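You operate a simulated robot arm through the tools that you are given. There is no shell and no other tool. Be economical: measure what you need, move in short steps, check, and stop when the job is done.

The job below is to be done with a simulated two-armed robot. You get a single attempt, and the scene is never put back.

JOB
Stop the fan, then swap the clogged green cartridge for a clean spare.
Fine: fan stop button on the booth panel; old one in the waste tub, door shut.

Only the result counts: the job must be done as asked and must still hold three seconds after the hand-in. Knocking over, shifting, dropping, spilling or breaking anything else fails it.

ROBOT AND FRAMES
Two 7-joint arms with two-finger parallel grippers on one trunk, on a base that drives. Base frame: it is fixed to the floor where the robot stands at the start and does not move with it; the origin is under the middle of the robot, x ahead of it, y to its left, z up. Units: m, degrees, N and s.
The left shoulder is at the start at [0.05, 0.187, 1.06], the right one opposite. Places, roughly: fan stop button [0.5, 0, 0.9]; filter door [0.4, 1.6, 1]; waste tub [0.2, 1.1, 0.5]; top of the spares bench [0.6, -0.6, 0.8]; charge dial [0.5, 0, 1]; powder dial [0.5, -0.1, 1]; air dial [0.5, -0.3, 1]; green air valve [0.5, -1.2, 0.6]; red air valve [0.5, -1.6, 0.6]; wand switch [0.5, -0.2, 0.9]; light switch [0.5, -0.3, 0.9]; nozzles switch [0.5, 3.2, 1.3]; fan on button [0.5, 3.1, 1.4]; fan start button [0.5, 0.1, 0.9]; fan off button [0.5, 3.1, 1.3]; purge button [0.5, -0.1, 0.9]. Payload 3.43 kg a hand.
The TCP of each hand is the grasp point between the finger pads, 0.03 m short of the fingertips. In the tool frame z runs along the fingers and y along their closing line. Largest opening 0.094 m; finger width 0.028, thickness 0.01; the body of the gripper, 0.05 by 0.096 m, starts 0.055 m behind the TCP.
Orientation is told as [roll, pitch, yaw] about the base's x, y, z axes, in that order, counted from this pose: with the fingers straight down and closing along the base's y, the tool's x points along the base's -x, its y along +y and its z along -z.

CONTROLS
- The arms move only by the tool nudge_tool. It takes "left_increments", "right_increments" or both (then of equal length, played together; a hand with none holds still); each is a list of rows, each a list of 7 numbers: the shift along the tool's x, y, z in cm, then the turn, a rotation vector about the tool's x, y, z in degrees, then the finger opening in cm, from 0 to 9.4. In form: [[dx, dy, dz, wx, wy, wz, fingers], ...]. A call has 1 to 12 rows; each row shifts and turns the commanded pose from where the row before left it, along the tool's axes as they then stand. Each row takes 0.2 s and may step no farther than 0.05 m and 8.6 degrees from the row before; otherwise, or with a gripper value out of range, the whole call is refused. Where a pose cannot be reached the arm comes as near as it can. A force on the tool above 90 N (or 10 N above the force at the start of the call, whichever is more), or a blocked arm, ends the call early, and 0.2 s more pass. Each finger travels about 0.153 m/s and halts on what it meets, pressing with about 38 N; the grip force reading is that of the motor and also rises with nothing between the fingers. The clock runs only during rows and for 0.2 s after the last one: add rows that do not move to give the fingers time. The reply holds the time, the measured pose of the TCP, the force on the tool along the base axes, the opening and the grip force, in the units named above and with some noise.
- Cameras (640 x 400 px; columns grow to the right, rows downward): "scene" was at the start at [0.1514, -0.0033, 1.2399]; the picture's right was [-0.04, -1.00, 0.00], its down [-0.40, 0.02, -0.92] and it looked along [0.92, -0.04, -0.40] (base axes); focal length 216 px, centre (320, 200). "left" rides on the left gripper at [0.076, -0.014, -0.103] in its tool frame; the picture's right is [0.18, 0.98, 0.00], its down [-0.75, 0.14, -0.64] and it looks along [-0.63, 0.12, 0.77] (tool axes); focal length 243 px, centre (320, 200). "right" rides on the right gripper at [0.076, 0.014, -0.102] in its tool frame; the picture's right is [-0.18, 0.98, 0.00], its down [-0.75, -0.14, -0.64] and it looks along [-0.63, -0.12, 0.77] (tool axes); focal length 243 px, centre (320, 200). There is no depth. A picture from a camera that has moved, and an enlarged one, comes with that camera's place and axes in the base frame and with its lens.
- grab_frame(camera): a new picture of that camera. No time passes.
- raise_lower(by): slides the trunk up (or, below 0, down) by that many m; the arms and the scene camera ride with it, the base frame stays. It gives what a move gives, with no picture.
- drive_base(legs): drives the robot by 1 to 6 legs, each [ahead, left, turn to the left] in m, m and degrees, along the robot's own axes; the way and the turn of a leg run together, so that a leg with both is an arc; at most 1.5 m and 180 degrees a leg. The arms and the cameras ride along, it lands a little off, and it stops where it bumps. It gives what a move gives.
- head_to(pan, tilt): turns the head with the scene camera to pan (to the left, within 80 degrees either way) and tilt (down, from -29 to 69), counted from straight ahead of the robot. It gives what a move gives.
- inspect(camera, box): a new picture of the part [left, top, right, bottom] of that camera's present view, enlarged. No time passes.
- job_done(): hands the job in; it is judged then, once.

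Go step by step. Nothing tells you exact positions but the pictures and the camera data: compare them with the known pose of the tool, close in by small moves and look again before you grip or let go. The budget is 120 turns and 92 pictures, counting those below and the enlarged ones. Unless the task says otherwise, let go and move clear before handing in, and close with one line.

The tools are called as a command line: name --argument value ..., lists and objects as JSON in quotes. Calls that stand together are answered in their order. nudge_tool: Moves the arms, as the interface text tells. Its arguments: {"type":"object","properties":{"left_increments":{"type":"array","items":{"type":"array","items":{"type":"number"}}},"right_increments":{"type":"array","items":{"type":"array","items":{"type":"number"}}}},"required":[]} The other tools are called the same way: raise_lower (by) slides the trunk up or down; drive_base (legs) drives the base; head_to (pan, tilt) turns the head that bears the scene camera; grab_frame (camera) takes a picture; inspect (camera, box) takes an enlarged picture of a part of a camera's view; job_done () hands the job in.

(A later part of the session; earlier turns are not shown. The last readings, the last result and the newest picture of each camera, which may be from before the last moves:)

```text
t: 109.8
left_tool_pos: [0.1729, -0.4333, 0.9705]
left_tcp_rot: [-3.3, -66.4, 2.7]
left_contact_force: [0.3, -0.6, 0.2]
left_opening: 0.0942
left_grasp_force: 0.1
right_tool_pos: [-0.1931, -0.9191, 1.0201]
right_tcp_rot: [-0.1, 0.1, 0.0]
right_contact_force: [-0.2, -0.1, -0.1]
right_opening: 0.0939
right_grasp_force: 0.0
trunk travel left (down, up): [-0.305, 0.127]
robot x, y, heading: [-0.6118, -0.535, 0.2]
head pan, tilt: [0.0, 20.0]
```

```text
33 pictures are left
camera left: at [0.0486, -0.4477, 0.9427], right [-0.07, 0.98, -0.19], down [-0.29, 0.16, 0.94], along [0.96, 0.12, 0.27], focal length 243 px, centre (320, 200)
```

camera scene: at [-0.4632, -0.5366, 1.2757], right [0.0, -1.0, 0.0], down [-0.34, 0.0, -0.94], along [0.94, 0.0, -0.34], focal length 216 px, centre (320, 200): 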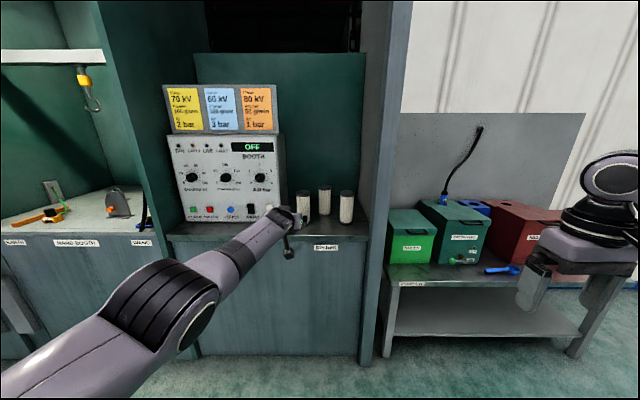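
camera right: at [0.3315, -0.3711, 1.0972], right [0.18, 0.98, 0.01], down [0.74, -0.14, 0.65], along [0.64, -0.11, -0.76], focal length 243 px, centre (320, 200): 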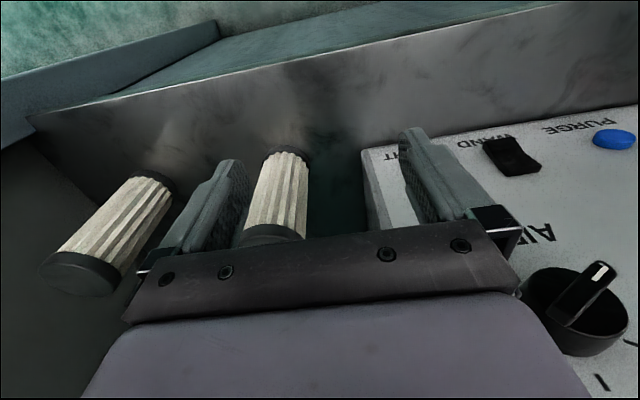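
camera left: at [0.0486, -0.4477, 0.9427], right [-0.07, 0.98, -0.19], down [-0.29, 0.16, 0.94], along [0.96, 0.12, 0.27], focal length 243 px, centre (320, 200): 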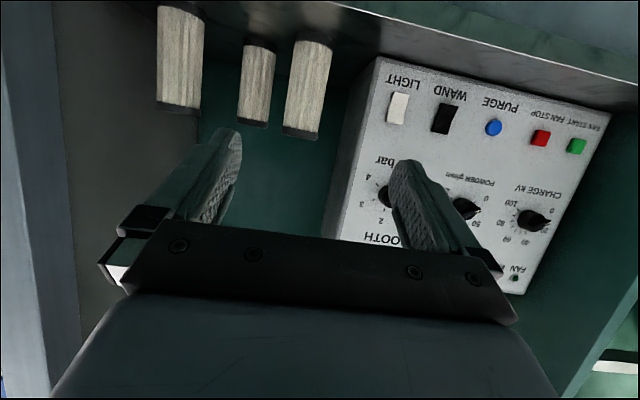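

There are three spares in all: (0.50, -0.45), (0.60, -0.555) and (0.50, -0.66). The right-hand one has the most room, so I'll retract the arm a bit and drive in front of it.

nudge_tool --left_increments '[[1.63, 0, -3.66, 0, 0, 0, 9.4], [1.63, 0, -3.66, 0, 0, 0, 9.4], [1.63, 0, -3.66, 0, 0, 0, 9.4], [0, 0, 0, 0, 0, 0, 9.4]]'

drive_base --legs '[[0, -0.22, 0], [0.31, 0, 0]]'

grab_frame --camera "scene"

grab_frame --camera "left"

```text
t: 110.8
left_tool_pos: [0.1666, -0.4599, 0.9633]
left_tcp_rot: [-3.4, -66.2, 2.7]
left_contact_force: [-0.6, -0.4, 0.1]
left_opening: 0.094
left_grasp_force: 0.0
left hand out of reach, approached as far as the arm can: row 1, 2, 3
right_tool_pos: [-0.1929, -0.9201, 1.0194]
right_tcp_rot: [-0.2, 0.0, 0.0]
right_contact_force: [0.5, -0.3, 0.0]
right_opening: 0.0937
right_grasp_force: 0.0
trunk travel left (down, up): [-0.305, 0.127]
robot x, y, heading: [-0.6173, -0.5376, 0.2]
head pan, tilt: [0.0, 20.0]
```

```text
t: 114.2
left_tool_pos: [0.4819, -0.6724, 0.9633]
left_tcp_rot: [-3.3, -66.3, 2.9]
left_contact_force: [-0.8, -0.4, 1.1]
left_opening: 0.0943
left_grasp_force: 0.0
right_tool_pos: [0.1235, -1.134, 1.0196]
right_tcp_rot: [-0.1, 0.0, 0.2]
right_contact_force: [0.4, -0.2, -0.8]
right_opening: 0.0939
right_grasp_force: 0.1
trunk travel left (down, up): [-0.305, 0.127]
robot x, y, heading: [-0.297, -0.7523, 0.3]
head pan, tilt: [0.0, 20.0]
```

```text
32 pictures are left
camera scene: at [-0.1466, -0.7522, 1.2757], right [0.01, -1.0, 0.0], down [-0.34, 0.0, -0.94], along [0.94, 0.01, -0.34], focal length 216 px, centre (320, 200)
```

scene: 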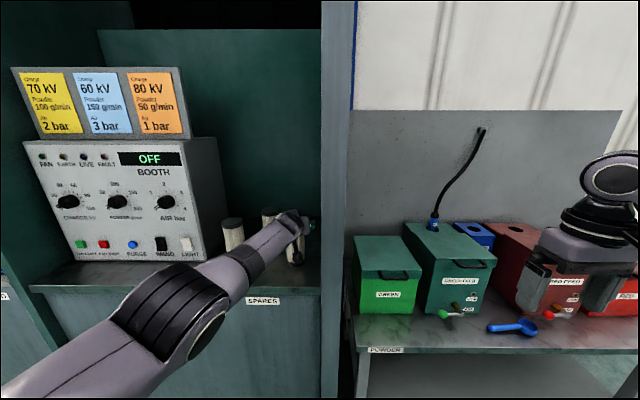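

```text
31 pictures are left
camera left: at [0.3571, -0.6873, 0.935], right [-0.07, 0.98, -0.19], down [-0.29, 0.16, 0.94], along [0.96, 0.12, 0.27], focal length 243 px, centre (320, 200)
```

left: 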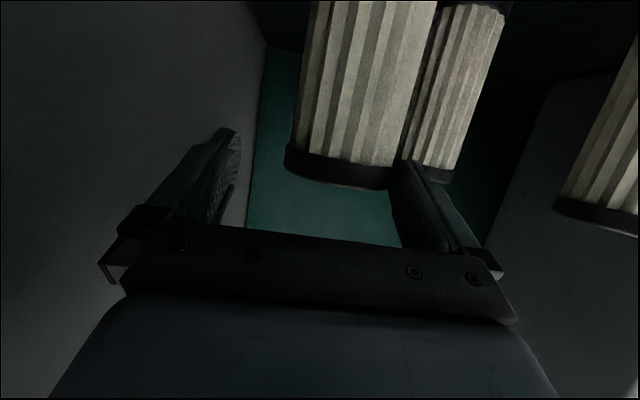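

The retraction failed at a joint limit, so the hand is already nearly over the spare, about 1 cm too far right. I'll raise the hand slightly and shift it left with the arm, then check.

nudge_tool --left_increments '[[-1.8, 0, -0.8, 0, 0, 0, 9.4], [-1.8, 0.5, -0.8, 0, 0, 0, 9.4], [0, 0.6, 0, 0, 0, 0, 9.4], [0, 0, 0, 0, 0, 0, 9.4]]'

grab_frame --camera "left"

```text
t: 115.2
left_tool_pos: [0.4874, -0.6627, 1.002]
left_tcp_rot: [-3.4, -66.5, 2.9]
left_contact_force: [-0.3, 0.0, 0.0]
left_opening: 0.0941
left_grasp_force: 0.0
left hand out of reach, approached as far as the arm can: row 2
right_tool_pos: [0.1237, -1.134, 1.0206]
right_tcp_rot: [-0.1, 0.0, 0.2]
right_contact_force: [0.4, -0.2, -0.3]
right_opening: 0.0943
right_grasp_force: 0.1
trunk travel left (down, up): [-0.305, 0.127]
robot x, y, heading: [-0.2956, -0.7534, 0.2]
head pan, tilt: [0.0, 20.0]
```

```text
30 pictures are left
camera left: at [0.3621, -0.6766, 0.9743], right [-0.07, 0.98, -0.19], down [-0.29, 0.16, 0.94], along [0.96, 0.12, 0.27], focal length 243 px, centre (320, 200)
```

left: 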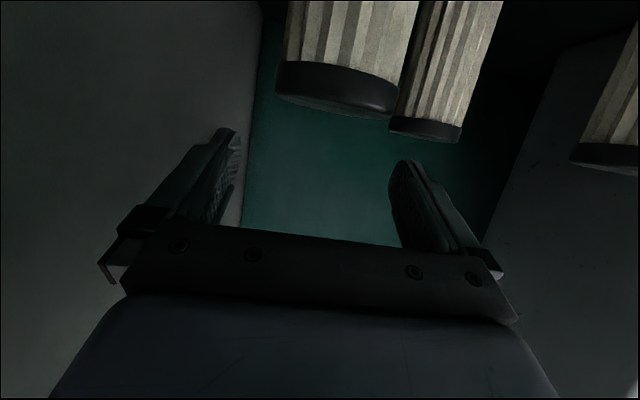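

The hand is centred in y, and the cartridge axis is near x≈0.51. I'll creep ahead 1.5 cm and lower the trunk to bring the fingers around the spare.

drive_base --legs '[[0.015, 0.002, 0]]'

raise_lower --by -0.04

grab_frame --camera "left"

```text
t: 116.0
left_tool_pos: [0.503, -0.6608, 1.001]
left_tcp_rot: [-3.3, -66.4, 2.9]
left_contact_force: [1.5, 0.1, -0.2]
left_opening: 0.0942
left_grasp_force: 0.0
right_tool_pos: [0.1393, -1.1297, 1.0195]
right_tcp_rot: [-0.1, 0.0, 0.2]
right_contact_force: [-0.1, 1.2, 0.3]
right_opening: 0.0942
right_grasp_force: 0.0
trunk travel left (down, up): [-0.305, 0.127]
robot x, y, heading: [-0.2833, -0.7501, 0.2]
head pan, tilt: [0.0, 20.0]
```

```text
t: 116.8
left_tool_pos: [0.5034, -0.6607, 0.9622]
left_tcp_rot: [-3.2, -66.3, 3.0]
left_contact_force: [-1.0, 0.8, -0.6]
left_opening: 0.0941
left_grasp_force: 0.0
right_tool_pos: [0.1388, -1.1312, 0.9796]
right_tcp_rot: [0.0, 0.0, 0.2]
right_contact_force: [0.3, 0.6, 0.9]
right_opening: 0.0941
right_grasp_force: 0.1
trunk travel left (down, up): [-0.265, 0.167]
robot x, y, heading: [-0.2834, -0.7531, 0.4]
head pan, tilt: [0.0, 20.0]
```

```text
29 pictures are left
camera left: at [0.377, -0.6744, 0.9343], right [-0.07, 0.98, -0.19], down [-0.29, 0.16, 0.94], along [0.96, 0.12, 0.27], focal length 243 px, centre (320, 200)
```

left: 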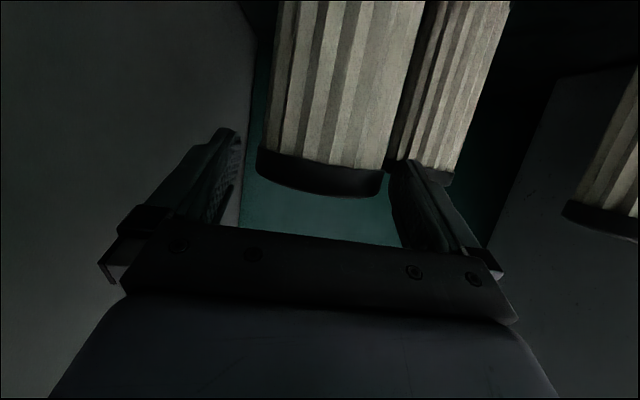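

The spare is perfectly centred. I'll lower the last 4 cm and grip.

raise_lower --by -0.04

nudge_tool --left_increments '[[0, 0, 0, 0, 0, 0, 8], [0, 0, 0, 0, 0, 0, 7], [0, 0, 0, 0, 0, 0, 6], [0, 0, 0, 0, 0, 0, 4], [0, 0, 0, 0, 0, 0, 4]]'

grab_frame --camera "left"

```text
t: 117.7
left_tool_pos: [0.5027, -0.6603, 0.921]
left_tcp_rot: [-3.3, -66.5, 2.9]
left_contact_force: [-0.4, -0.7, 0.3]
left_opening: 0.0941
left_grasp_force: 0.0
right_tool_pos: [0.1389, -1.1321, 0.9411]
right_tcp_rot: [-0.1, -0.1, 0.2]
right_contact_force: [-0.2, 0.6, -0.5]
right_opening: 0.0939
right_grasp_force: 0.0
trunk travel left (down, up): [-0.225, 0.207]
robot x, y, heading: [-0.2851, -0.7493, 0.4]
head pan, tilt: [0.0, 20.0]
```

```text
t: 118.8
left_tool_pos: [0.5034, -0.6618, 0.9226]
left_tcp_rot: [-3.3, -66.4, 2.9]
left_contact_force: [0.1, -1.0, 1.3]
left_opening: 0.0708
left_grasp_force: 38.2
right_tool_pos: [0.139, -1.1309, 0.9396]
right_tcp_rot: [-0.2, 0.0, 0.1]
right_contact_force: [0.1, 1.1, 0.0]
right_opening: 0.0938
right_grasp_force: 0.1
trunk travel left (down, up): [-0.225, 0.207]
robot x, y, heading: [-0.2828, -0.7511, 0.3]
head pan, tilt: [0.0, 20.0]
```

```text
28 pictures are left
camera left: at [0.3771, -0.6747, 0.8946], right [-0.07, 0.98, -0.19], down [-0.29, 0.16, 0.94], along [0.96, 0.12, 0.27], focal length 243 px, centre (320, 200)
```

left: 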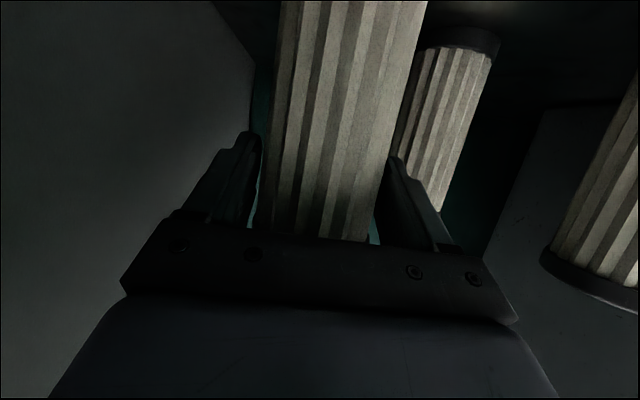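

The spare is gripped at 7.1 cm. I'll lift it, back away, and drive left to the filter opening.

raise_lower --by 0.07

drive_base --legs '[[-0.27, 0, 0], [0, 1.14, 0], [0, 1.13, 0]]'

head_to --pan 10 --tilt 30

grab_frame --camera "scene"

```text
t: 119.9
left_tool_pos: [0.5029, -0.66, 0.9896]
left_tcp_rot: [-3.3, -66.3, 2.9]
left_contact_force: [0.6, 0.3, -3.2]
left_opening: 0.071
left_grasp_force: 38.0
right_tool_pos: [0.1399, -1.1312, 1.01]
right_tcp_rot: [-0.1, 0.0, 0.3]
right_contact_force: [0.4, -0.4, 0.4]
right_opening: 0.094
right_grasp_force: 0.1
trunk travel left (down, up): [-0.295, 0.137]
robot x, y, heading: [-0.2833, -0.7537, 0.3]
head pan, tilt: [0.0, 20.0]
```

```text
t: 132.7
left_tool_pos: [0.2631, 1.616, 0.9915]
left_tcp_rot: [-3.2, -66.4, 1.6]
left_contact_force: [-0.1, -0.6, -3.1]
left_opening: 0.0709
left_grasp_force: 38.0
right_tool_pos: [-0.111, 1.1531, 1.0109]
right_tcp_rot: [-0.1, 0.0, -1.0]
right_contact_force: [-0.6, -1.5, -0.2]
right_opening: 0.094
right_grasp_force: 0.0
trunk travel left (down, up): [-0.295, 0.137]
robot x, y, heading: [-0.5248, 1.5431, -0.9]
head pan, tilt: [0.0, 20.0]
```

```text
t: 133.4
left_tool_pos: [0.2628, 1.6164, 0.9904]
left_tcp_rot: [-3.3, -66.3, 1.6]
left_contact_force: [0.3, -1.3, -2.9]
left_opening: 0.0707
left_grasp_force: 38.5
right_tool_pos: [-0.1108, 1.1541, 1.0107]
right_tcp_rot: [-0.1, -0.1, -1.1]
right_contact_force: [0.3, -0.4, 0.2]
right_opening: 0.094
right_grasp_force: 0.0
trunk travel left (down, up): [-0.295, 0.137]
robot x, y, heading: [-0.5236, 1.5416, -1.1]
head pan, tilt: [10.0, 30.0]
```

```text
27 pictures are left
camera scene: at [-0.3775, 1.557, 1.2497], right [0.16, -0.99, 0.0], down [-0.49, -0.08, -0.87], along [0.86, 0.14, -0.5], focal length 216 px, centre (320, 200)
```

scene: 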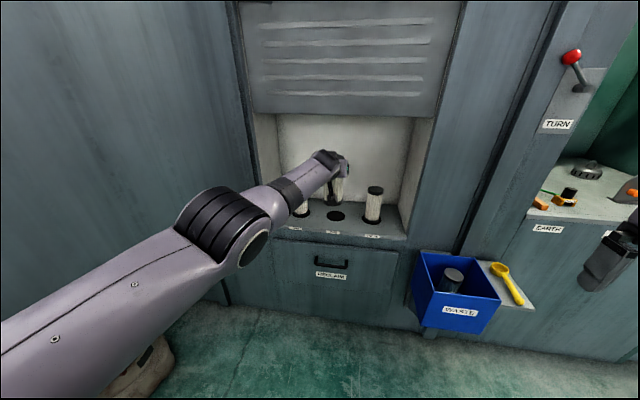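

The hand landed at y≈1.616 with the empty socket ahead. I'll lower the trunk to the earlier withdrawal height, straighten up and drive in.

raise_lower --by -0.11

drive_base --legs '[[0.2, -0.012, 0.9]]'

grab_frame --camera "scene"

grab_frame --camera "left"

```text
t: 134.9
left_tool_pos: [0.2623, 1.6162, 0.8822]
left_tcp_rot: [-3.3, -66.2, 1.6]
left_contact_force: [-0.1, 0.4, -3.0]
left_opening: 0.0707
left_grasp_force: 38.2
right_tool_pos: [-0.1113, 1.1546, 0.9008]
right_tcp_rot: [0.0, 0.0, -1.1]
right_contact_force: [0.6, -0.4, 0.1]
right_opening: 0.0941
right_grasp_force: 0.1
trunk travel left (down, up): [-0.185, 0.247]
robot x, y, heading: [-0.5217, 1.5453, -1.0]
head pan, tilt: [10.0, 30.0]
```

```text
t: 136.4
left_tool_pos: [0.4583, 1.6185, 0.8815]
left_tcp_rot: [-3.3, -66.3, 2.7]
left_contact_force: [-0.3, 0.6, -2.4]
left_opening: 0.0708
left_grasp_force: 38.4
right_tool_pos: [0.0938, 1.1479, 0.9001]
right_tcp_rot: [-0.1, 0.0, 0.0]
right_contact_force: [-0.1, -0.6, 0.3]
right_opening: 0.0938
right_grasp_force: 0.0
trunk travel left (down, up): [-0.185, 0.247]
robot x, y, heading: [-0.3314, 1.5297, 0.3]
head pan, tilt: [10.0, 30.0]
```

```text
26 pictures are left
camera scene: at [-0.18, 1.547, 1.1396], right [0.18, -0.98, 0.0], down [-0.49, -0.09, -0.87], along [0.85, 0.15, -0.5], focal length 216 px, centre (320, 200)
```

scene: 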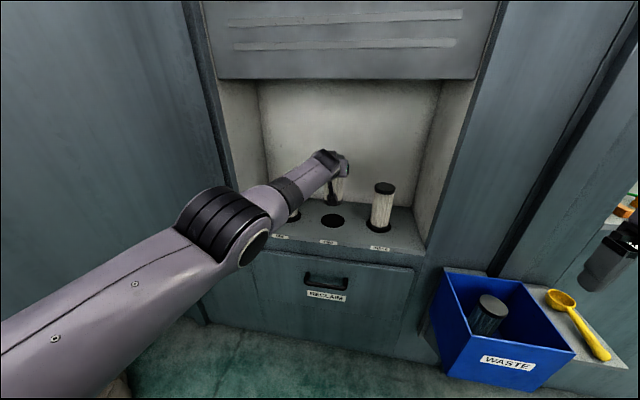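

```text
25 pictures are left
camera left: at [0.3332, 1.6053, 0.8537], right [-0.07, 0.98, -0.19], down [-0.28, 0.16, 0.94], along [0.96, 0.12, 0.27], focal length 243 px, centre (320, 200)
```

left: 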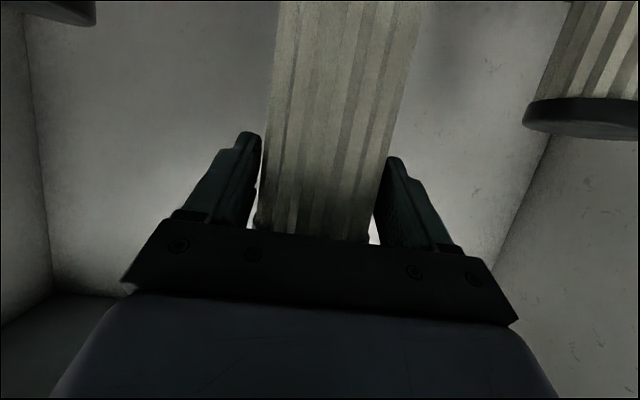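

I'll zoom in to compare the cartridge bottom with the socket.

inspect --camera "scene" --box '[260, 140, 420, 260]'

```text
3.33 times, centred on (340, 200) of scene
camera zoom: at [-0.18, 1.547, 1.1396], right [0.18, -0.98, 0.0], down [-0.49, -0.09, -0.87], along [0.85, 0.15, -0.5], focal length 720 px, centre (253, 200)
```

zoom: 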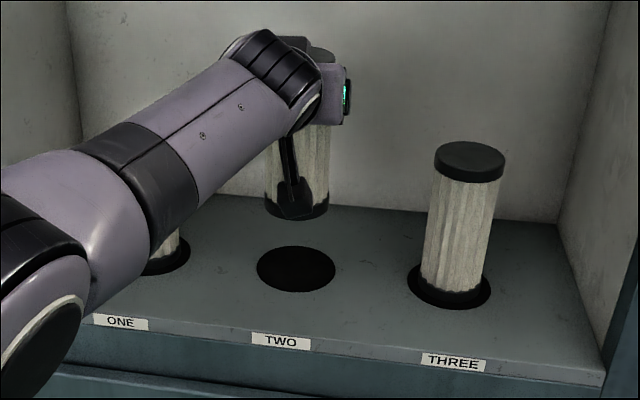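

The hole is centred near (0.504, 1.615) and the cartridge axis near (0.478, 1.616), so I need about 2.5 cm more forward. I'll creep ahead and compare again.

drive_base --legs '[[0.024, 0, 0]]'

raise_lower --by -0.06

inspect --camera "scene" --box '[260, 110, 420, 230]'

```text
t: 137.3
left_tool_pos: [0.4804, 1.619, 0.8806]
left_tcp_rot: [-3.2, -66.4, 2.7]
left_contact_force: [0.4, -0.3, -3.1]
left_opening: 0.0707
left_grasp_force: 38.0
right_tool_pos: [0.1169, 1.1488, 0.9001]
right_tcp_rot: [-0.2, 0.0, 0.0]
right_contact_force: [-0.8, -0.2, -0.6]
right_opening: 0.0942
right_grasp_force: 0.1
trunk travel left (down, up): [-0.185, 0.247]
robot x, y, heading: [-0.3044, 1.5305, 0.1]
head pan, tilt: [10.0, 30.0]
```

```text
t: 138.3
left_tool_pos: [0.4812, 1.6187, 0.8208]
left_tcp_rot: [-3.2, -66.3, 2.6]
left_contact_force: [-0.4, 0.5, -3.5]
left_opening: 0.0709
left_grasp_force: 38.2
right_tool_pos: [0.1165, 1.1483, 0.8397]
right_tcp_rot: [-0.1, 0.0, -0.1]
right_contact_force: [-0.4, 0.6, 0.2]
right_opening: 0.094
right_grasp_force: 0.1
trunk travel left (down, up): [-0.125, 0.307]
robot x, y, heading: [-0.3068, 1.5276, 0.3]
head pan, tilt: [10.0, 30.0]
```

```text
3.33 times, centred on (340, 170) of scene
camera zoom: at [-0.1567, 1.5471, 1.0797], right [0.18, -0.98, 0.0], down [-0.49, -0.09, -0.87], along [0.85, 0.15, -0.5], focal length 720 px, centre (253, 300)
```

zoom: 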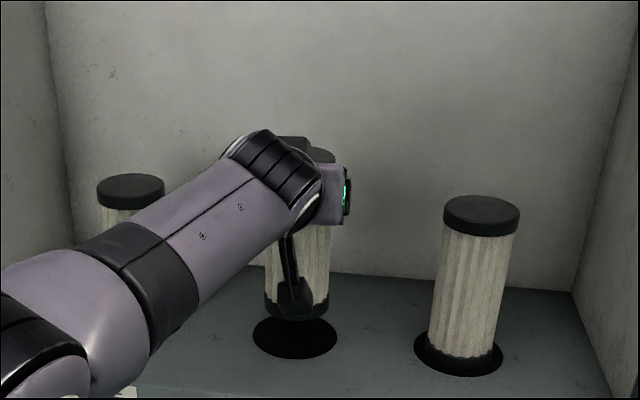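

The cartridge is aligned in y and about 7 mm short in x. I'll trim with the arm, lower 2.5 cm and look again.

nudge_tool --left_increments '[[-0.29, -0.1, 0.65, 0, 0, 0, 4], [0, 0, 0, 0, 0, 0, 4]]'

raise_lower --by -0.025

inspect --camera "scene" --box '[260, 100, 420, 220]'

```text
t: 138.9
left_tool_pos: [0.4827, 1.6209, 0.8216]
left_tcp_rot: [-3.4, -66.3, 2.7]
left_contact_force: [0.1, -1.0, -3.0]
left_opening: 0.0708
left_grasp_force: 37.8
left hand out of reach, approached as far as the arm can: row 1
right_tool_pos: [0.1168, 1.1498, 0.8397]
right_tcp_rot: [-0.1, 0.0, 0.0]
right_contact_force: [0.0, 0.2, 0.3]
right_opening: 0.0937
right_grasp_force: 0.2
trunk travel left (down, up): [-0.125, 0.307]
robot x, y, heading: [-0.3079, 1.5307, 0.2]
head pan, tilt: [10.0, 30.0]
```

```text
t: 139.6
left_tool_pos: [0.4838, 1.6214, 0.7963]
left_tcp_rot: [-3.3, -66.3, 2.7]
left_contact_force: [0.5, 0.0, -2.3]
left_opening: 0.0707
left_grasp_force: 37.5
right_tool_pos: [0.1173, 1.1476, 0.8154]
right_tcp_rot: [-0.1, 0.1, 0.0]
right_contact_force: [0.2, 0.1, 0.5]
right_opening: 0.0939
right_grasp_force: 0.0
trunk travel left (down, up): [-0.1, 0.332]
robot x, y, heading: [-0.3076, 1.5288, 0.1]
head pan, tilt: [10.0, 30.0]
```

```text
3.33 times, centred on (340, 160) of scene
camera zoom: at [-0.1567, 1.5471, 1.0546], right [0.18, -0.98, 0.0], down [-0.49, -0.09, -0.87], along [0.85, 0.15, -0.5], focal length 720 px, centre (253, 333)
```

zoom: 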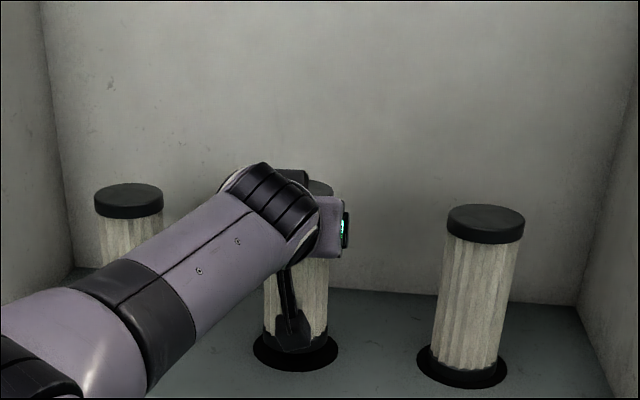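

The bottom is now concentric with the hole to within a few millimetres. I'll lower further in small steps and watch the force.

raise_lower --by -0.02

inspect --camera "scene" --box '[260, 90, 420, 210]'

```text
t: 140.2
left_tool_pos: [0.4835, 1.62, 0.783]
left_tcp_rot: [-3.0, -67.0, 2.4]
left_contact_force: [0.5, 1.1, 11.9]
left_opening: 0.0707
left_grasp_force: 38.2
right_tool_pos: [0.117, 1.1498, 0.7957]
right_tcp_rot: [-0.1, -0.2, 0.0]
right_contact_force: [0.2, 0.9, 0.2]
right_opening: 0.0942
right_grasp_force: 0.0
trunk travel left (down, up): [-0.08, 0.352]
robot x, y, heading: [-0.3054, 1.5313, 0.1]
head pan, tilt: [10.0, 30.0]
```

```text
3.33 times, centred on (340, 150) of scene
camera zoom: at [-0.158, 1.547, 1.0351], right [0.18, -0.98, 0.0], down [-0.49, -0.09, -0.87], along [0.85, 0.15, -0.5], focal length 720 px, centre (253, 367)
```

zoom: 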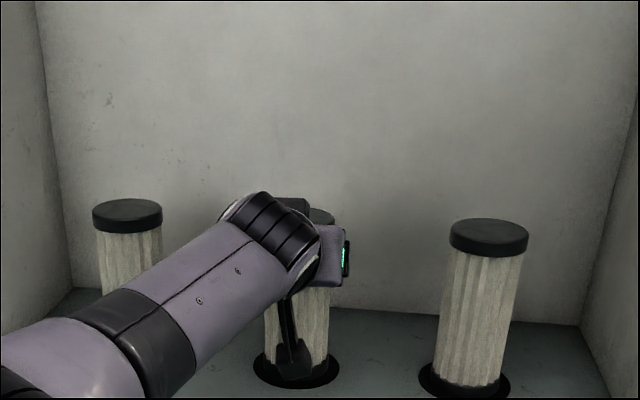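

I feel light contact, about 15 N. I'll zoom on the cap heights and the socket to see whether it is seated or on the rim.

inspect --camera "scene" --box '[280, 135, 400, 210]'

grab_frame --camera "left"

```text
5.33 times, centred on (340, 172) of scene
camera zoom: at [-0.158, 1.547, 1.0351], right [0.18, -0.98, 0.0], down [-0.49, -0.09, -0.87], along [0.85, 0.15, -0.5], focal length 1152 px, centre (213, 347)
```

zoom: 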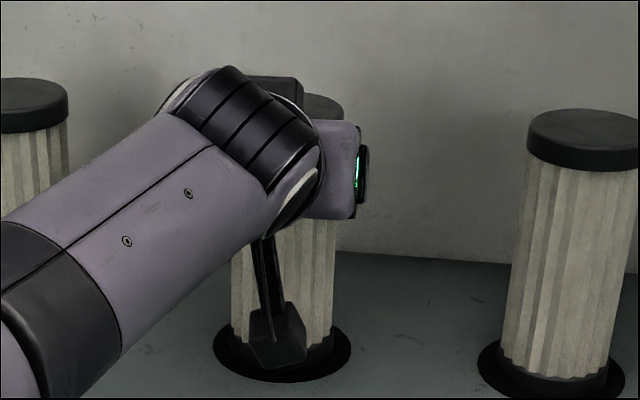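

```text
19 pictures are left
camera left: at [0.3575, 1.6068, 0.7536], right [-0.06, 0.98, -0.19], down [-0.29, 0.16, 0.94], along [0.95, 0.12, 0.28], focal length 243 px, centre (320, 200)
```

left: 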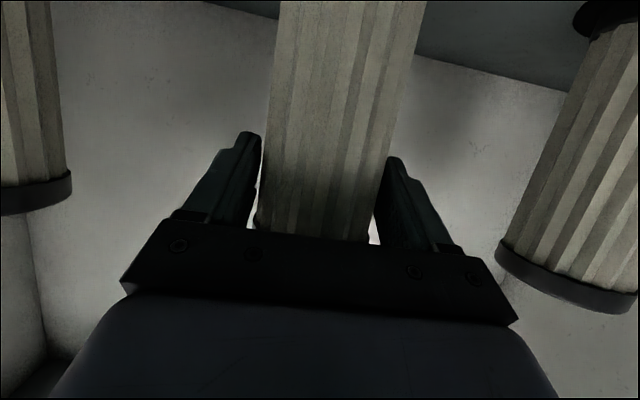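

The cap height lines up with ONE and THREE, so it looks seated. I'll open the fingers slowly and check how it stands.

nudge_tool --left_increments '[[0, 0, 0, 0, 0, 0, 7.4], [0, 0, 0, 0, 0, 0, 8], [0, 0, 0, 0, 0, 0, 9.4], [0, 0, 0, 0, 0, 0, 9.4]]'

grab_frame --camera "left"

```text
t: 141.2
left_tool_pos: [0.4818, 1.6199, 0.7762]
left_tcp_rot: [-3.3, -66.3, 2.7]
left_contact_force: [0.4, -0.5, -0.2]
left_opening: 0.0942
left_grasp_force: 0.1
right_tool_pos: [0.1167, 1.1488, 0.7946]
right_tcp_rot: [-0.1, 0.1, 0.0]
right_contact_force: [0.6, 0.4, 0.7]
right_opening: 0.0941
right_grasp_force: 0.2
trunk travel left (down, up): [-0.08, 0.352]
robot x, y, heading: [-0.3057, 1.5304, -0.1]
head pan, tilt: [10.0, 30.0]
```

```text
18 pictures are left
camera left: at [0.3573, 1.6071, 0.749], right [-0.07, 0.98, -0.19], down [-0.28, 0.16, 0.94], along [0.96, 0.12, 0.27], focal length 243 px, centre (320, 200)
```

left: 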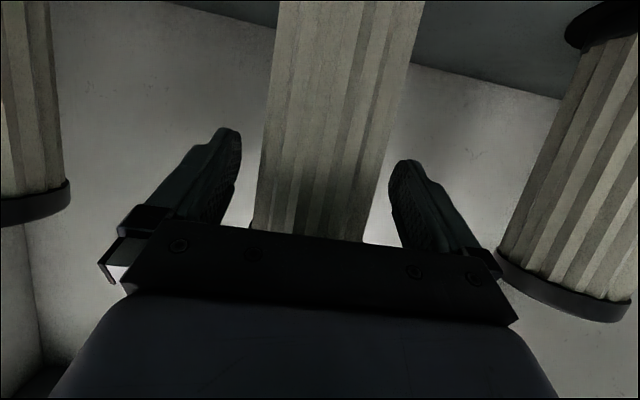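

It stands upright. I'll raise the open hand straight up, back out, and check.

raise_lower --by 0.12

drive_base --legs '[[-0.25, 0, 0]]'

inspect --camera "scene" --box '[240, 120, 480, 300]'

grab_frame --camera "left"

```text
t: 142.7
left_tool_pos: [0.4836, 1.6203, 0.8964]
left_tcp_rot: [-3.3, -66.3, 2.6]
left_contact_force: [0.2, -0.3, 0.1]
left_opening: 0.0941
left_grasp_force: 0.1
right_tool_pos: [0.1181, 1.1496, 0.9157]
right_tcp_rot: [-0.1, 0.1, 0.0]
right_contact_force: [0.1, 0.8, 0.0]
right_opening: 0.0937
right_grasp_force: 0.1
trunk travel left (down, up): [-0.2, 0.232]
robot x, y, heading: [-0.3055, 1.5266, -0.1]
head pan, tilt: [10.0, 30.0]
```

```text
t: 144.6
left_tool_pos: [0.2345, 1.6194, 0.8963]
left_tcp_rot: [-3.3, -66.4, 2.6]
left_contact_force: [0.2, -0.2, 0.2]
left_opening: 0.094
left_grasp_force: 0.1
right_tool_pos: [-0.1327, 1.1486, 0.9153]
right_tcp_rot: [-0.1, 0.0, -0.1]
right_contact_force: [0.0, 0.4, -1.0]
right_opening: 0.0941
right_grasp_force: 0.0
trunk travel left (down, up): [-0.2, 0.232]
robot x, y, heading: [-0.5568, 1.5253, 0.2]
head pan, tilt: [10.0, 30.0]
```

```text
2.22 times, centred on (360, 210) of scene
camera zoom: at [-0.4059, 1.5461, 1.1547], right [0.18, -0.98, 0.0], down [-0.49, -0.09, -0.87], along [0.85, 0.15, -0.5], focal length 480 px, centre (231, 178)
```

zoom: 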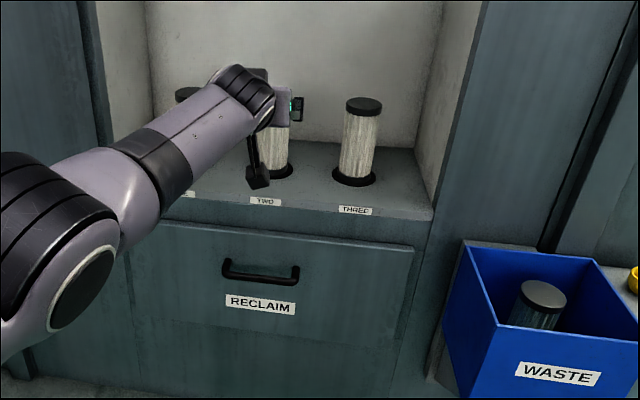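

```text
16 pictures are left
camera left: at [0.1083, 1.6057, 0.8691], right [-0.07, 0.98, -0.19], down [-0.28, 0.16, 0.94], along [0.96, 0.12, 0.27], focal length 243 px, centre (320, 200)
```

left: 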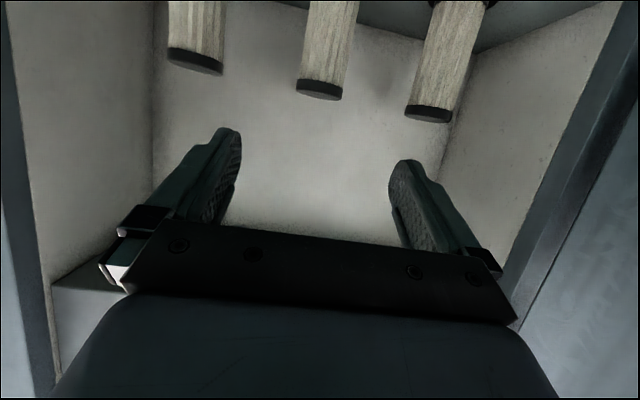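

All three caps are collinear, so the spare is seated in slot TWO. Next is closing the door, so I'll look left to locate its edge.

head_to --pan 50 --tilt 20

grab_frame --camera "scene"

```text
t: 145.6
left_tool_pos: [0.2334, 1.6181, 0.8956]
left_tcp_rot: [-3.3, -66.2, 2.6]
left_contact_force: [-0.7, -0.5, 0.7]
left_opening: 0.0937
left_grasp_force: 0.0
right_tool_pos: [-0.1314, 1.1483, 0.915]
right_tcp_rot: [-0.1, 0.0, -0.1]
right_contact_force: [-0.4, -0.6, -0.8]
right_opening: 0.0942
right_grasp_force: 0.0
trunk travel left (down, up): [-0.2, 0.232]
robot x, y, heading: [-0.5539, 1.527, 0.0]
head pan, tilt: [50.0, 20.0]
```

```text
15 pictures are left
camera scene: at [-0.4351, 1.6016, 1.1708], right [0.77, -0.64, 0.0], down [-0.22, -0.26, -0.94], along [0.6, 0.72, -0.34], focal length 216 px, centre (320, 200)
```

scene: 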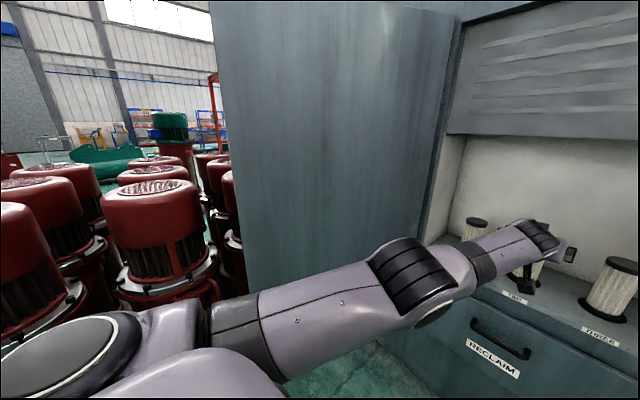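

The door's free edge is near (-0.27, 2.13), about 106° open. I'll back off, raise and retract the left hand, then take it around the edge to pull the door shut.

drive_base --legs '[[-0.25, 0, 0]]'

nudge_tool --left_increments '[[-3.97, 0, -1.77, 0, 0, 0, 6], [-3.97, 0, -1.77, 0, 0, 0, 3], [-3.97, 0, -1.77, 0, 0, 0, 0], [1.7, 1.5, -3.9, 0, 0, 0, 0], [1.7, 1.5, -3.9, 0, 0, 0, 0], [1.7, 1.5, -3.9, 0, 0, 0, 0], [1.7, 1.5, -3.9, 0, 0, 0, 0], [1.7, 1.5, -3.9, 0, 0, 0, 0], [1.7, 1.5, -3.9, 0, 0, 0, 0], [1.7, 1.5, -3.9, 0, 0, 0, 0], [0, 0, 0, 0, 0, 0, 0]]'

```text
t: 147.4
left_tool_pos: [-0.0097, 1.6177, 0.8971]
left_tcp_rot: [-3.3, -66.3, 2.6]
left_contact_force: [0.3, -0.2, 0.5]
left_opening: 0.0939
left_grasp_force: 0.2
right_tool_pos: [-0.3764, 1.1469, 0.9147]
right_tcp_rot: [0.0, -0.1, -0.1]
right_contact_force: [-0.4, -0.5, 0.3]
right_opening: 0.094
right_grasp_force: 0.0
trunk travel left (down, up): [-0.2, 0.232]
robot x, y, heading: [-0.8004, 1.5324, 0.0]
head pan, tilt: [50.0, 20.0]
```

```text
t: 149.8
left_tool_pos: [-0.0246, 1.6408, 1.0583]
left_tcp_rot: [-3.3, -66.3, 2.6]
left_contact_force: [0.3, 0.3, 0.1]
left_opening: 0.0
left_grasp_force: 33.0
left hand out of reach, approached as far as the arm can: row 2, 3, 4, 5, 6, 7, 8, 9, 10
right_tool_pos: [-0.3773, 1.1467, 0.9151]
right_tcp_rot: [-0.1, 0.0, -0.1]
right_contact_force: [-0.1, 0.0, -0.2]
right_opening: 0.0941
right_grasp_force: 0.1
trunk travel left (down, up): [-0.2, 0.232]
robot x, y, heading: [-0.7967, 1.5267, 0.2]
head pan, tilt: [50.0, 20.0]
```

The arm is stuck near full extension. I'll test retracting along the tool axis.

nudge_tool --left_increments '[[0, 0, -3, 0, 4, 0, 0], [0, 0, -3, 0, 4, 0, 0], [0, 0, -3, 0, 4, 0, 0], [0, 0, 0, 0, 0, 0, 0]]'

```text
t: 150.8
left_tool_pos: [-0.0777, 1.6374, 1.1133]
left_tcp_rot: [-2.2, -54.2, 1.5]
left_contact_force: [0.2, -0.2, -0.2]
left_opening: 0.0002
left_grasp_force: 32.6
left hand out of reach, approached as far as the arm can: row 1, 2, 3
right_tool_pos: [-0.378, 1.1475, 0.9141]
right_tcp_rot: [-0.1, 0.1, -0.1]
right_contact_force: [-0.8, 0.3, -0.5]
right_opening: 0.0941
right_grasp_force: 0.1
trunk travel left (down, up): [-0.2, 0.232]
robot x, y, heading: [-0.7972, 1.5325, 0.3]
head pan, tilt: [50.0, 20.0]
```

Pitching down frees it. I'll continue retracting with more pitch.

nudge_tool --left_increments '[[2.0, 1.0, -2.6, 0, 4, 0, 0], [2.4, 1.0, -2.4, 0, 4, 0, 0], [2.6, 1.0, -2.2, 0, 4, 0, 0], [2.8, 1.0, -2.0, 0, 4, 0, 0], [3.0, 1.0, -1.6, 0, 4, 0, 0], [3.2, 1.0, -1.2, 0, 4, 0, 0], [3.4, 1.0, -1.0, 0, 4, 0, 0], [0, 0, 0, 0, 0, 0, 0]]'

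grab_frame --camera "scene"

```text
t: 152.6
left_tool_pos: [-0.1946, 1.6777, 1.1513]
left_tcp_rot: [-1.3, -26.1, 0.2]
left_contact_force: [0.2, -0.3, -0.7]
left_opening: 0.0001
left_grasp_force: 33.2
left hand out of reach, approached as far as the arm can: row 1, 2, 3, 4, 5, 6, 7
right_tool_pos: [-0.3773, 1.149, 0.9158]
right_tcp_rot: [-0.1, 0.0, -0.1]
right_contact_force: [0.1, -1.0, -0.6]
right_opening: 0.0938
right_grasp_force: 0.1
trunk travel left (down, up): [-0.2, 0.232]
robot x, y, heading: [-0.8004, 1.5273, 0.3]
head pan, tilt: [50.0, 20.0]
```

```text
14 pictures are left
camera scene: at [-0.6795, 1.6009, 1.1708], right [0.77, -0.64, 0.0], down [-0.22, -0.26, -0.94], along [0.6, 0.72, -0.34], focal length 216 px, centre (320, 200)
```

scene: 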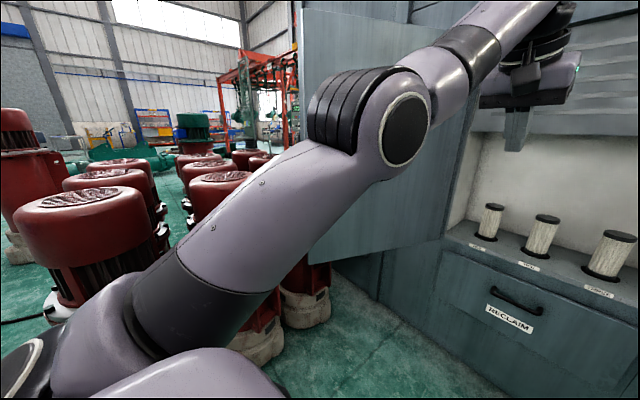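

The arm is mobile again and the new cartridge is clearly seated. I'll retract the hand further, then drive left so it passes outside the door's free edge.

nudge_tool --left_increments '[[2.8, 3.5, 0, 0, 2, 0, 0], [2.8, 3.5, 0, 0, 2, 0, 0], [2.8, 3.5, 0, 0, 2, 0, 0], [2.8, 3.5, 0, 0, 2, 0, 0], [2.8, 0, 0, 0, 2, 0, 0], [0, 0, 0, 0, 0, 0, 0]]'

```text
t: 154.0
left_tool_pos: [-0.2353, 1.8151, 1.1615]
left_tcp_rot: [-1.3, -16.2, 0.0]
left_contact_force: [0.1, -0.2, -0.3]
left_opening: 0.0001
left_grasp_force: 33.0
left hand out of reach, approached as far as the arm can: row 1, 2, 3, 4, 5
right_tool_pos: [-0.377, 1.1475, 0.9137]
right_tcp_rot: [-0.1, 0.1, 0.0]
right_contact_force: [-0.1, 0.3, 0.7]
right_opening: 0.094
right_grasp_force: 0.0
trunk travel left (down, up): [-0.2, 0.232]
robot x, y, heading: [-0.7965, 1.5292, 0.3]
head pan, tilt: [50.0, 20.0]
```

I'll level the hand to straight down and lower it, to get out of this limit.

nudge_tool --left_increments '[[1, 0, 2, 0, 4, 0, 0], [1, 0, 2, 0, 4, 0, 0], [1.5, 0, 2, 0, 4, 0, 0], [2, 0, 2, 0, 4, 0, 0], [3, 0, 2, 0, 2, 0, 0], [3, 0, 0, 0, 0, 0, 0], [3, 0, 0, 0, 0, 0, 0], [0, 0, 0, 0, 0, 0, 0]]'

grab_frame --camera "scene"

```text
t: 155.8
left_tool_pos: [-0.235, 1.8184, 1.134]
left_tcp_rot: [-1.2, -11.2, -0.1]
left_contact_force: [0.1, 0.0, 0.3]
left_opening: 0.0001
left_grasp_force: 32.7
left hand out of reach, approached as far as the arm can: row 1, 2, 3, 4, 5, 6, 7
right_tool_pos: [-0.3777, 1.1476, 0.9155]
right_tcp_rot: [-0.2, 0.0, -0.1]
right_contact_force: [-0.1, -0.1, 0.4]
right_opening: 0.0937
right_grasp_force: 0.2
trunk travel left (down, up): [-0.2, 0.232]
robot x, y, heading: [-0.7961, 1.5309, 0.1]
head pan, tilt: [50.0, 20.0]
```

```text
13 pictures are left
camera scene: at [-0.6795, 1.6009, 1.1708], right [0.77, -0.64, 0.0], down [-0.22, -0.26, -0.94], along [0.6, 0.72, -0.34], focal length 216 px, centre (320, 200)
```

scene: 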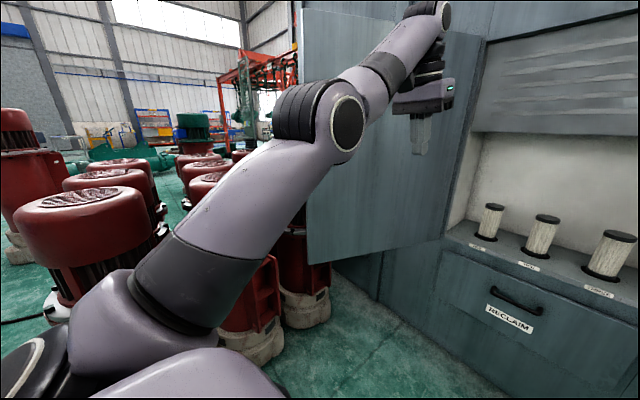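

Retraction by arm is limited, so I'll use the base: back 0.15, left 0.45, then forward 0.2, which puts the hand on the door's outer side.

drive_base --legs '[[-0.15, 0, 0], [0, 0.45, 0]]'

grab_frame --camera "scene"

```text
t: 159.5
left_tool_pos: [-0.3819, 2.2635, 1.1337]
left_tcp_rot: [-1.3, -11.1, -0.4]
left_contact_force: [-0.2, 0.3, -0.7]
left_opening: 0.0002
left_grasp_force: 32.9
right_tool_pos: [-0.5292, 1.594, 0.9147]
right_tcp_rot: [-0.1, 0.1, -0.4]
right_contact_force: [-0.1, 0.0, -0.5]
right_opening: 0.094
right_grasp_force: 0.0
trunk travel left (down, up): [-0.2, 0.232]
robot x, y, heading: [-0.9483, 1.9784, -0.5]
head pan, tilt: [50.0, 20.0]
```

```text
12 pictures are left
camera scene: at [-0.8296, 2.0493, 1.1708], right [0.76, -0.64, 0.0], down [-0.22, -0.26, -0.94], along [0.61, 0.72, -0.34], focal length 216 px, centre (320, 200)
```

scene: 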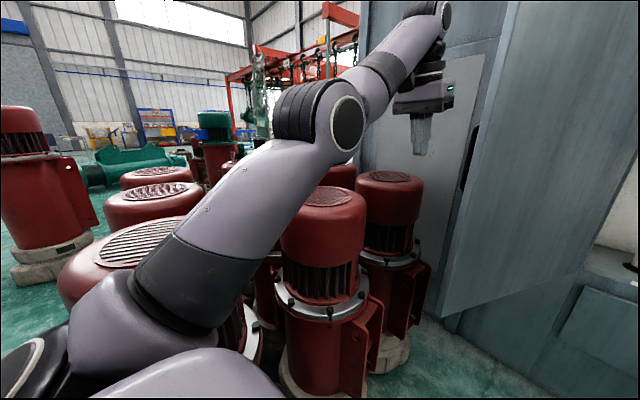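

The door edge sits at y≈2.19, and the hand is just outside it. I'll shift a little more left for clearance, then go forward.

drive_base --legs '[[0, 0.06, 0], [0.2, 0, 0]]'

grab_frame --camera "scene"

```text
t: 160.5
left_tool_pos: [-0.3829, 2.2935, 1.1334]
left_tcp_rot: [-1.4, -10.8, -0.4]
left_contact_force: [-1.1, 0.7, -0.2]
left_opening: 0.0
left_grasp_force: 33.0
right_tool_pos: [-0.5288, 1.6222, 0.915]
right_tcp_rot: [0.0, -0.2, -0.4]
right_contact_force: [0.6, -0.8, -0.8]
right_opening: 0.0942
right_grasp_force: 0.1
trunk travel left (down, up): [-0.2, 0.232]
robot x, y, heading: [-0.9511, 2.0082, -0.1]
head pan, tilt: [50.0, 20.0]
stopped in leg 1: the robot was blocked; the commanded pose is now the measured one
```

```text
11 pictures are left
camera scene: at [-0.8302, 2.0765, 1.1708], right [0.76, -0.65, 0.0], down [-0.22, -0.26, -0.94], along [0.61, 0.72, -0.34], focal length 216 px, centre (320, 200)
```

scene: 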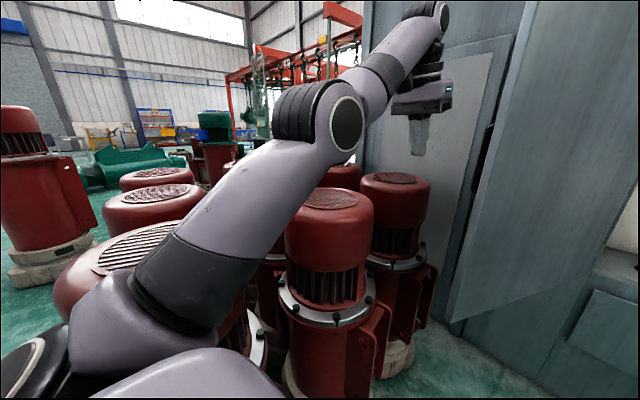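

The left side is blocked here by a neighbouring motor, but the hand now has clearance from the door edge. I'll drive straight forward.

drive_base --legs '[[0.2, -0.01, 0]]'

grab_frame --camera "scene"

```text
t: 161.9
left_tool_pos: [-0.3128, 2.2816, 1.132]
left_tcp_rot: [-1.4, -10.9, 0.2]
left_contact_force: [-0.6, 0.4, -0.6]
left_opening: 0.0002
left_grasp_force: 33.0
right_tool_pos: [-0.4538, 1.6083, 0.9158]
right_tcp_rot: [-0.1, -0.2, 0.1]
right_contact_force: [-1.1, -0.4, 0.9]
right_opening: 0.094
right_grasp_force: 0.0
trunk travel left (down, up): [-0.2, 0.232]
robot x, y, heading: [-0.8741, 1.9881, 0.1]
head pan, tilt: [50.0, 20.0]
stopped in leg 1: the robot was blocked; the commanded pose is now the measured one
```

```text
10 pictures are left
camera scene: at [-0.7574, 2.0612, 1.1708], right [0.77, -0.64, 0.0], down [-0.22, -0.26, -0.94], along [0.6, 0.72, -0.34], focal length 216 px, centre (320, 200)
```

scene: 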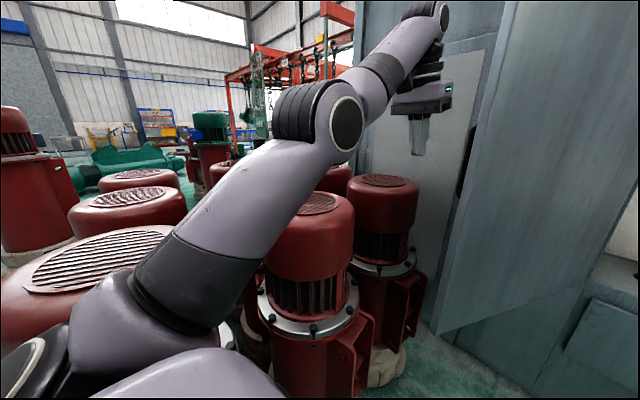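

Blocked again by the motors, most likely. I'll do the rest with the arm: extend the hand forward past the door edge, then sweep it right.

nudge_tool --left_increments '[[-4, 0, 0.8, 0, 0, 0, 0], [-4, 0, 0.8, 0, 0, 0, 0], [-4, 0, 0.8, 0, 0, 0, 0], [-2, 0, 0.4, 0, 0, 0, 0], [0, -4.5, 0, 0, 0, 0, 0], [0, -4.5, 0, 0, 0, 0, 0], [0, -4.5, 0, 0, 0, 0, 0], [0, -4.5, 0, 0, 0, 0, 0], [0, -4.5, 0, 0, 0, 0, 0], [0, -4.5, 0, 0, 0, 0, 0], [0, 0, 0, 0, 0, 0, 0]]'

grab_frame --camera "scene"

```text
t: 164.3
left_tool_pos: [-0.3249, 2.0328, 1.095]
left_tcp_rot: [-1.5, -10.8, 0.3]
left_contact_force: [-0.6, 0.0, -0.6]
left_opening: 0.0
left_grasp_force: 33.0
left hand out of reach, approached as far as the arm can: row 1, 2, 3, 4, 7, 8, 9, 10
right_tool_pos: [-0.4536, 1.6076, 0.9158]
right_tcp_rot: [-0.1, -0.1, 0.2]
right_contact_force: [-0.2, 0.6, 0.5]
right_opening: 0.0938
right_grasp_force: 0.1
trunk travel left (down, up): [-0.2, 0.232]
robot x, y, heading: [-0.8781, 1.9873, 0.2]
head pan, tilt: [50.0, 20.0]
```

```text
9 pictures are left
camera scene: at [-0.7568, 2.0616, 1.1707], right [0.77, -0.64, 0.0], down [-0.22, -0.26, -0.94], along [0.6, 0.72, -0.34], focal length 216 px, centre (320, 200)
```

scene: 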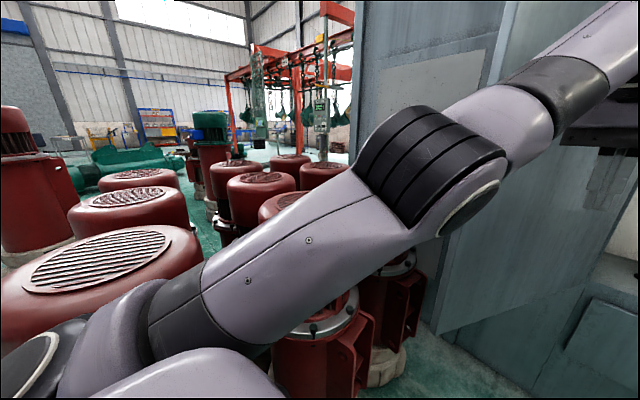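

At this downward pitch the arm is at full stretch and passed in front of the edge. I'll return left and pitch the hand forward to gain reach.

nudge_tool --left_increments '[[0, 4.5, 0, 0, 0, 0, 0], [0, 4.5, 0, 0, 0, 0, 0], [0, 4.5, 0, 0, 0, 0, 0], [0, 4.5, 0, 0, 0, 0, 0], [0, 4.5, 0, 0, 0, 0, 0], [0, 3.5, 0, 0, 0, 0, 0], [0, 0, 1, 0, -8.5, 0, 0], [0, 0, 1, 0, -8.5, 0, 0], [0, 0, 1, 0, -8.5, 0, 0], [0, 0, 1, 0, -8.5, 0, 0], [0, 0, 1, 0, -8.5, 0, 0], [0, 0, 0, 0, 0, 0, 0]]'

```text
t: 166.9
left_tool_pos: [-0.3058, 2.2926, 1.0434]
left_tcp_rot: [-2.3, -53.5, 1.9]
left_contact_force: [0.8, 0.9, -0.5]
left_opening: 0.0
left_grasp_force: 33.3
left hand out of reach, approached as far as the arm can: row 1
right_tool_pos: [-0.4534, 1.608, 0.9155]
right_tcp_rot: [-0.1, -0.1, 0.1]
right_contact_force: [-0.8, 0.2, 0.4]
right_opening: 0.094
right_grasp_force: 0.0
trunk travel left (down, up): [-0.2, 0.232]
robot x, y, heading: [-0.8743, 1.99, 0.3]
head pan, tilt: [50.0, 20.0]
```

Reach is restored. I'll extend forward past the door edge on its outer side, then sweep right.

nudge_tool --left_increments '[[-2.4, 0, 3.2, 0, -3, 0, 0], [-2.2, 0, 3.3, 0, -3, 0, 0], [-2.0, 0, 3.4, 0, -3, 0, 0], [-1.9, 0, 3.5, 0, -3, 0, 0], [-1.7, 0, 3.6, 0, -3, 0, 0], [0, -4, 0, 0, 0, 0, 0], [0, -4, 0, 0, 0, 0, 0], [0, -4, 0, 0, 0, 0, 0], [0, -4, 0, 0, 0, 0, 0], [0, -4, 0, 0, 0, 0, 0], [0, -4, 0, 0, 0, 0, 0], [0, 0, 0, 0, 0, 0, 0]]'

grab_frame --camera "scene"

```text
t: 169.5
left_tool_pos: [-0.1085, 2.0528, 1.0514]
left_tcp_rot: [-3.8, -68.5, 3.4]
left_contact_force: [0.6, 0.6, -0.7]
left_opening: 0.0
left_grasp_force: 33.1
left hand out of reach, approached as far as the arm can: row 11
right_tool_pos: [-0.4534, 1.6093, 0.9154]
right_tcp_rot: [0.0, -0.2, 0.1]
right_contact_force: [1.3, 0.1, -0.6]
right_opening: 0.0941
right_grasp_force: 0.0
trunk travel left (down, up): [-0.2, 0.232]
robot x, y, heading: [-0.8741, 1.99, 0.3]
head pan, tilt: [50.0, 20.0]
```

```text
8 pictures are left
camera scene: at [-0.7573, 2.061, 1.1708], right [0.77, -0.64, 0.0], down [-0.22, -0.26, -0.94], along [0.6, 0.72, -0.34], focal length 216 px, centre (320, 200)
```

scene: 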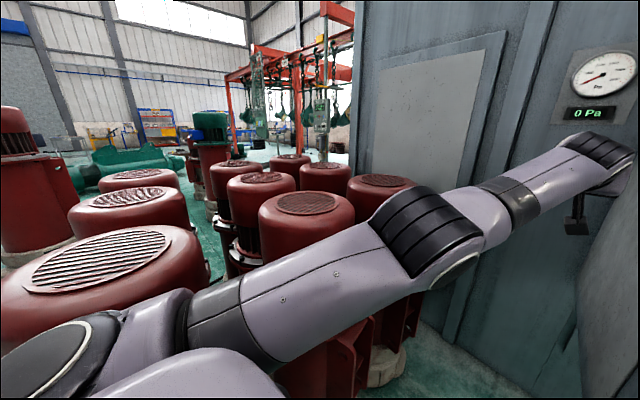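

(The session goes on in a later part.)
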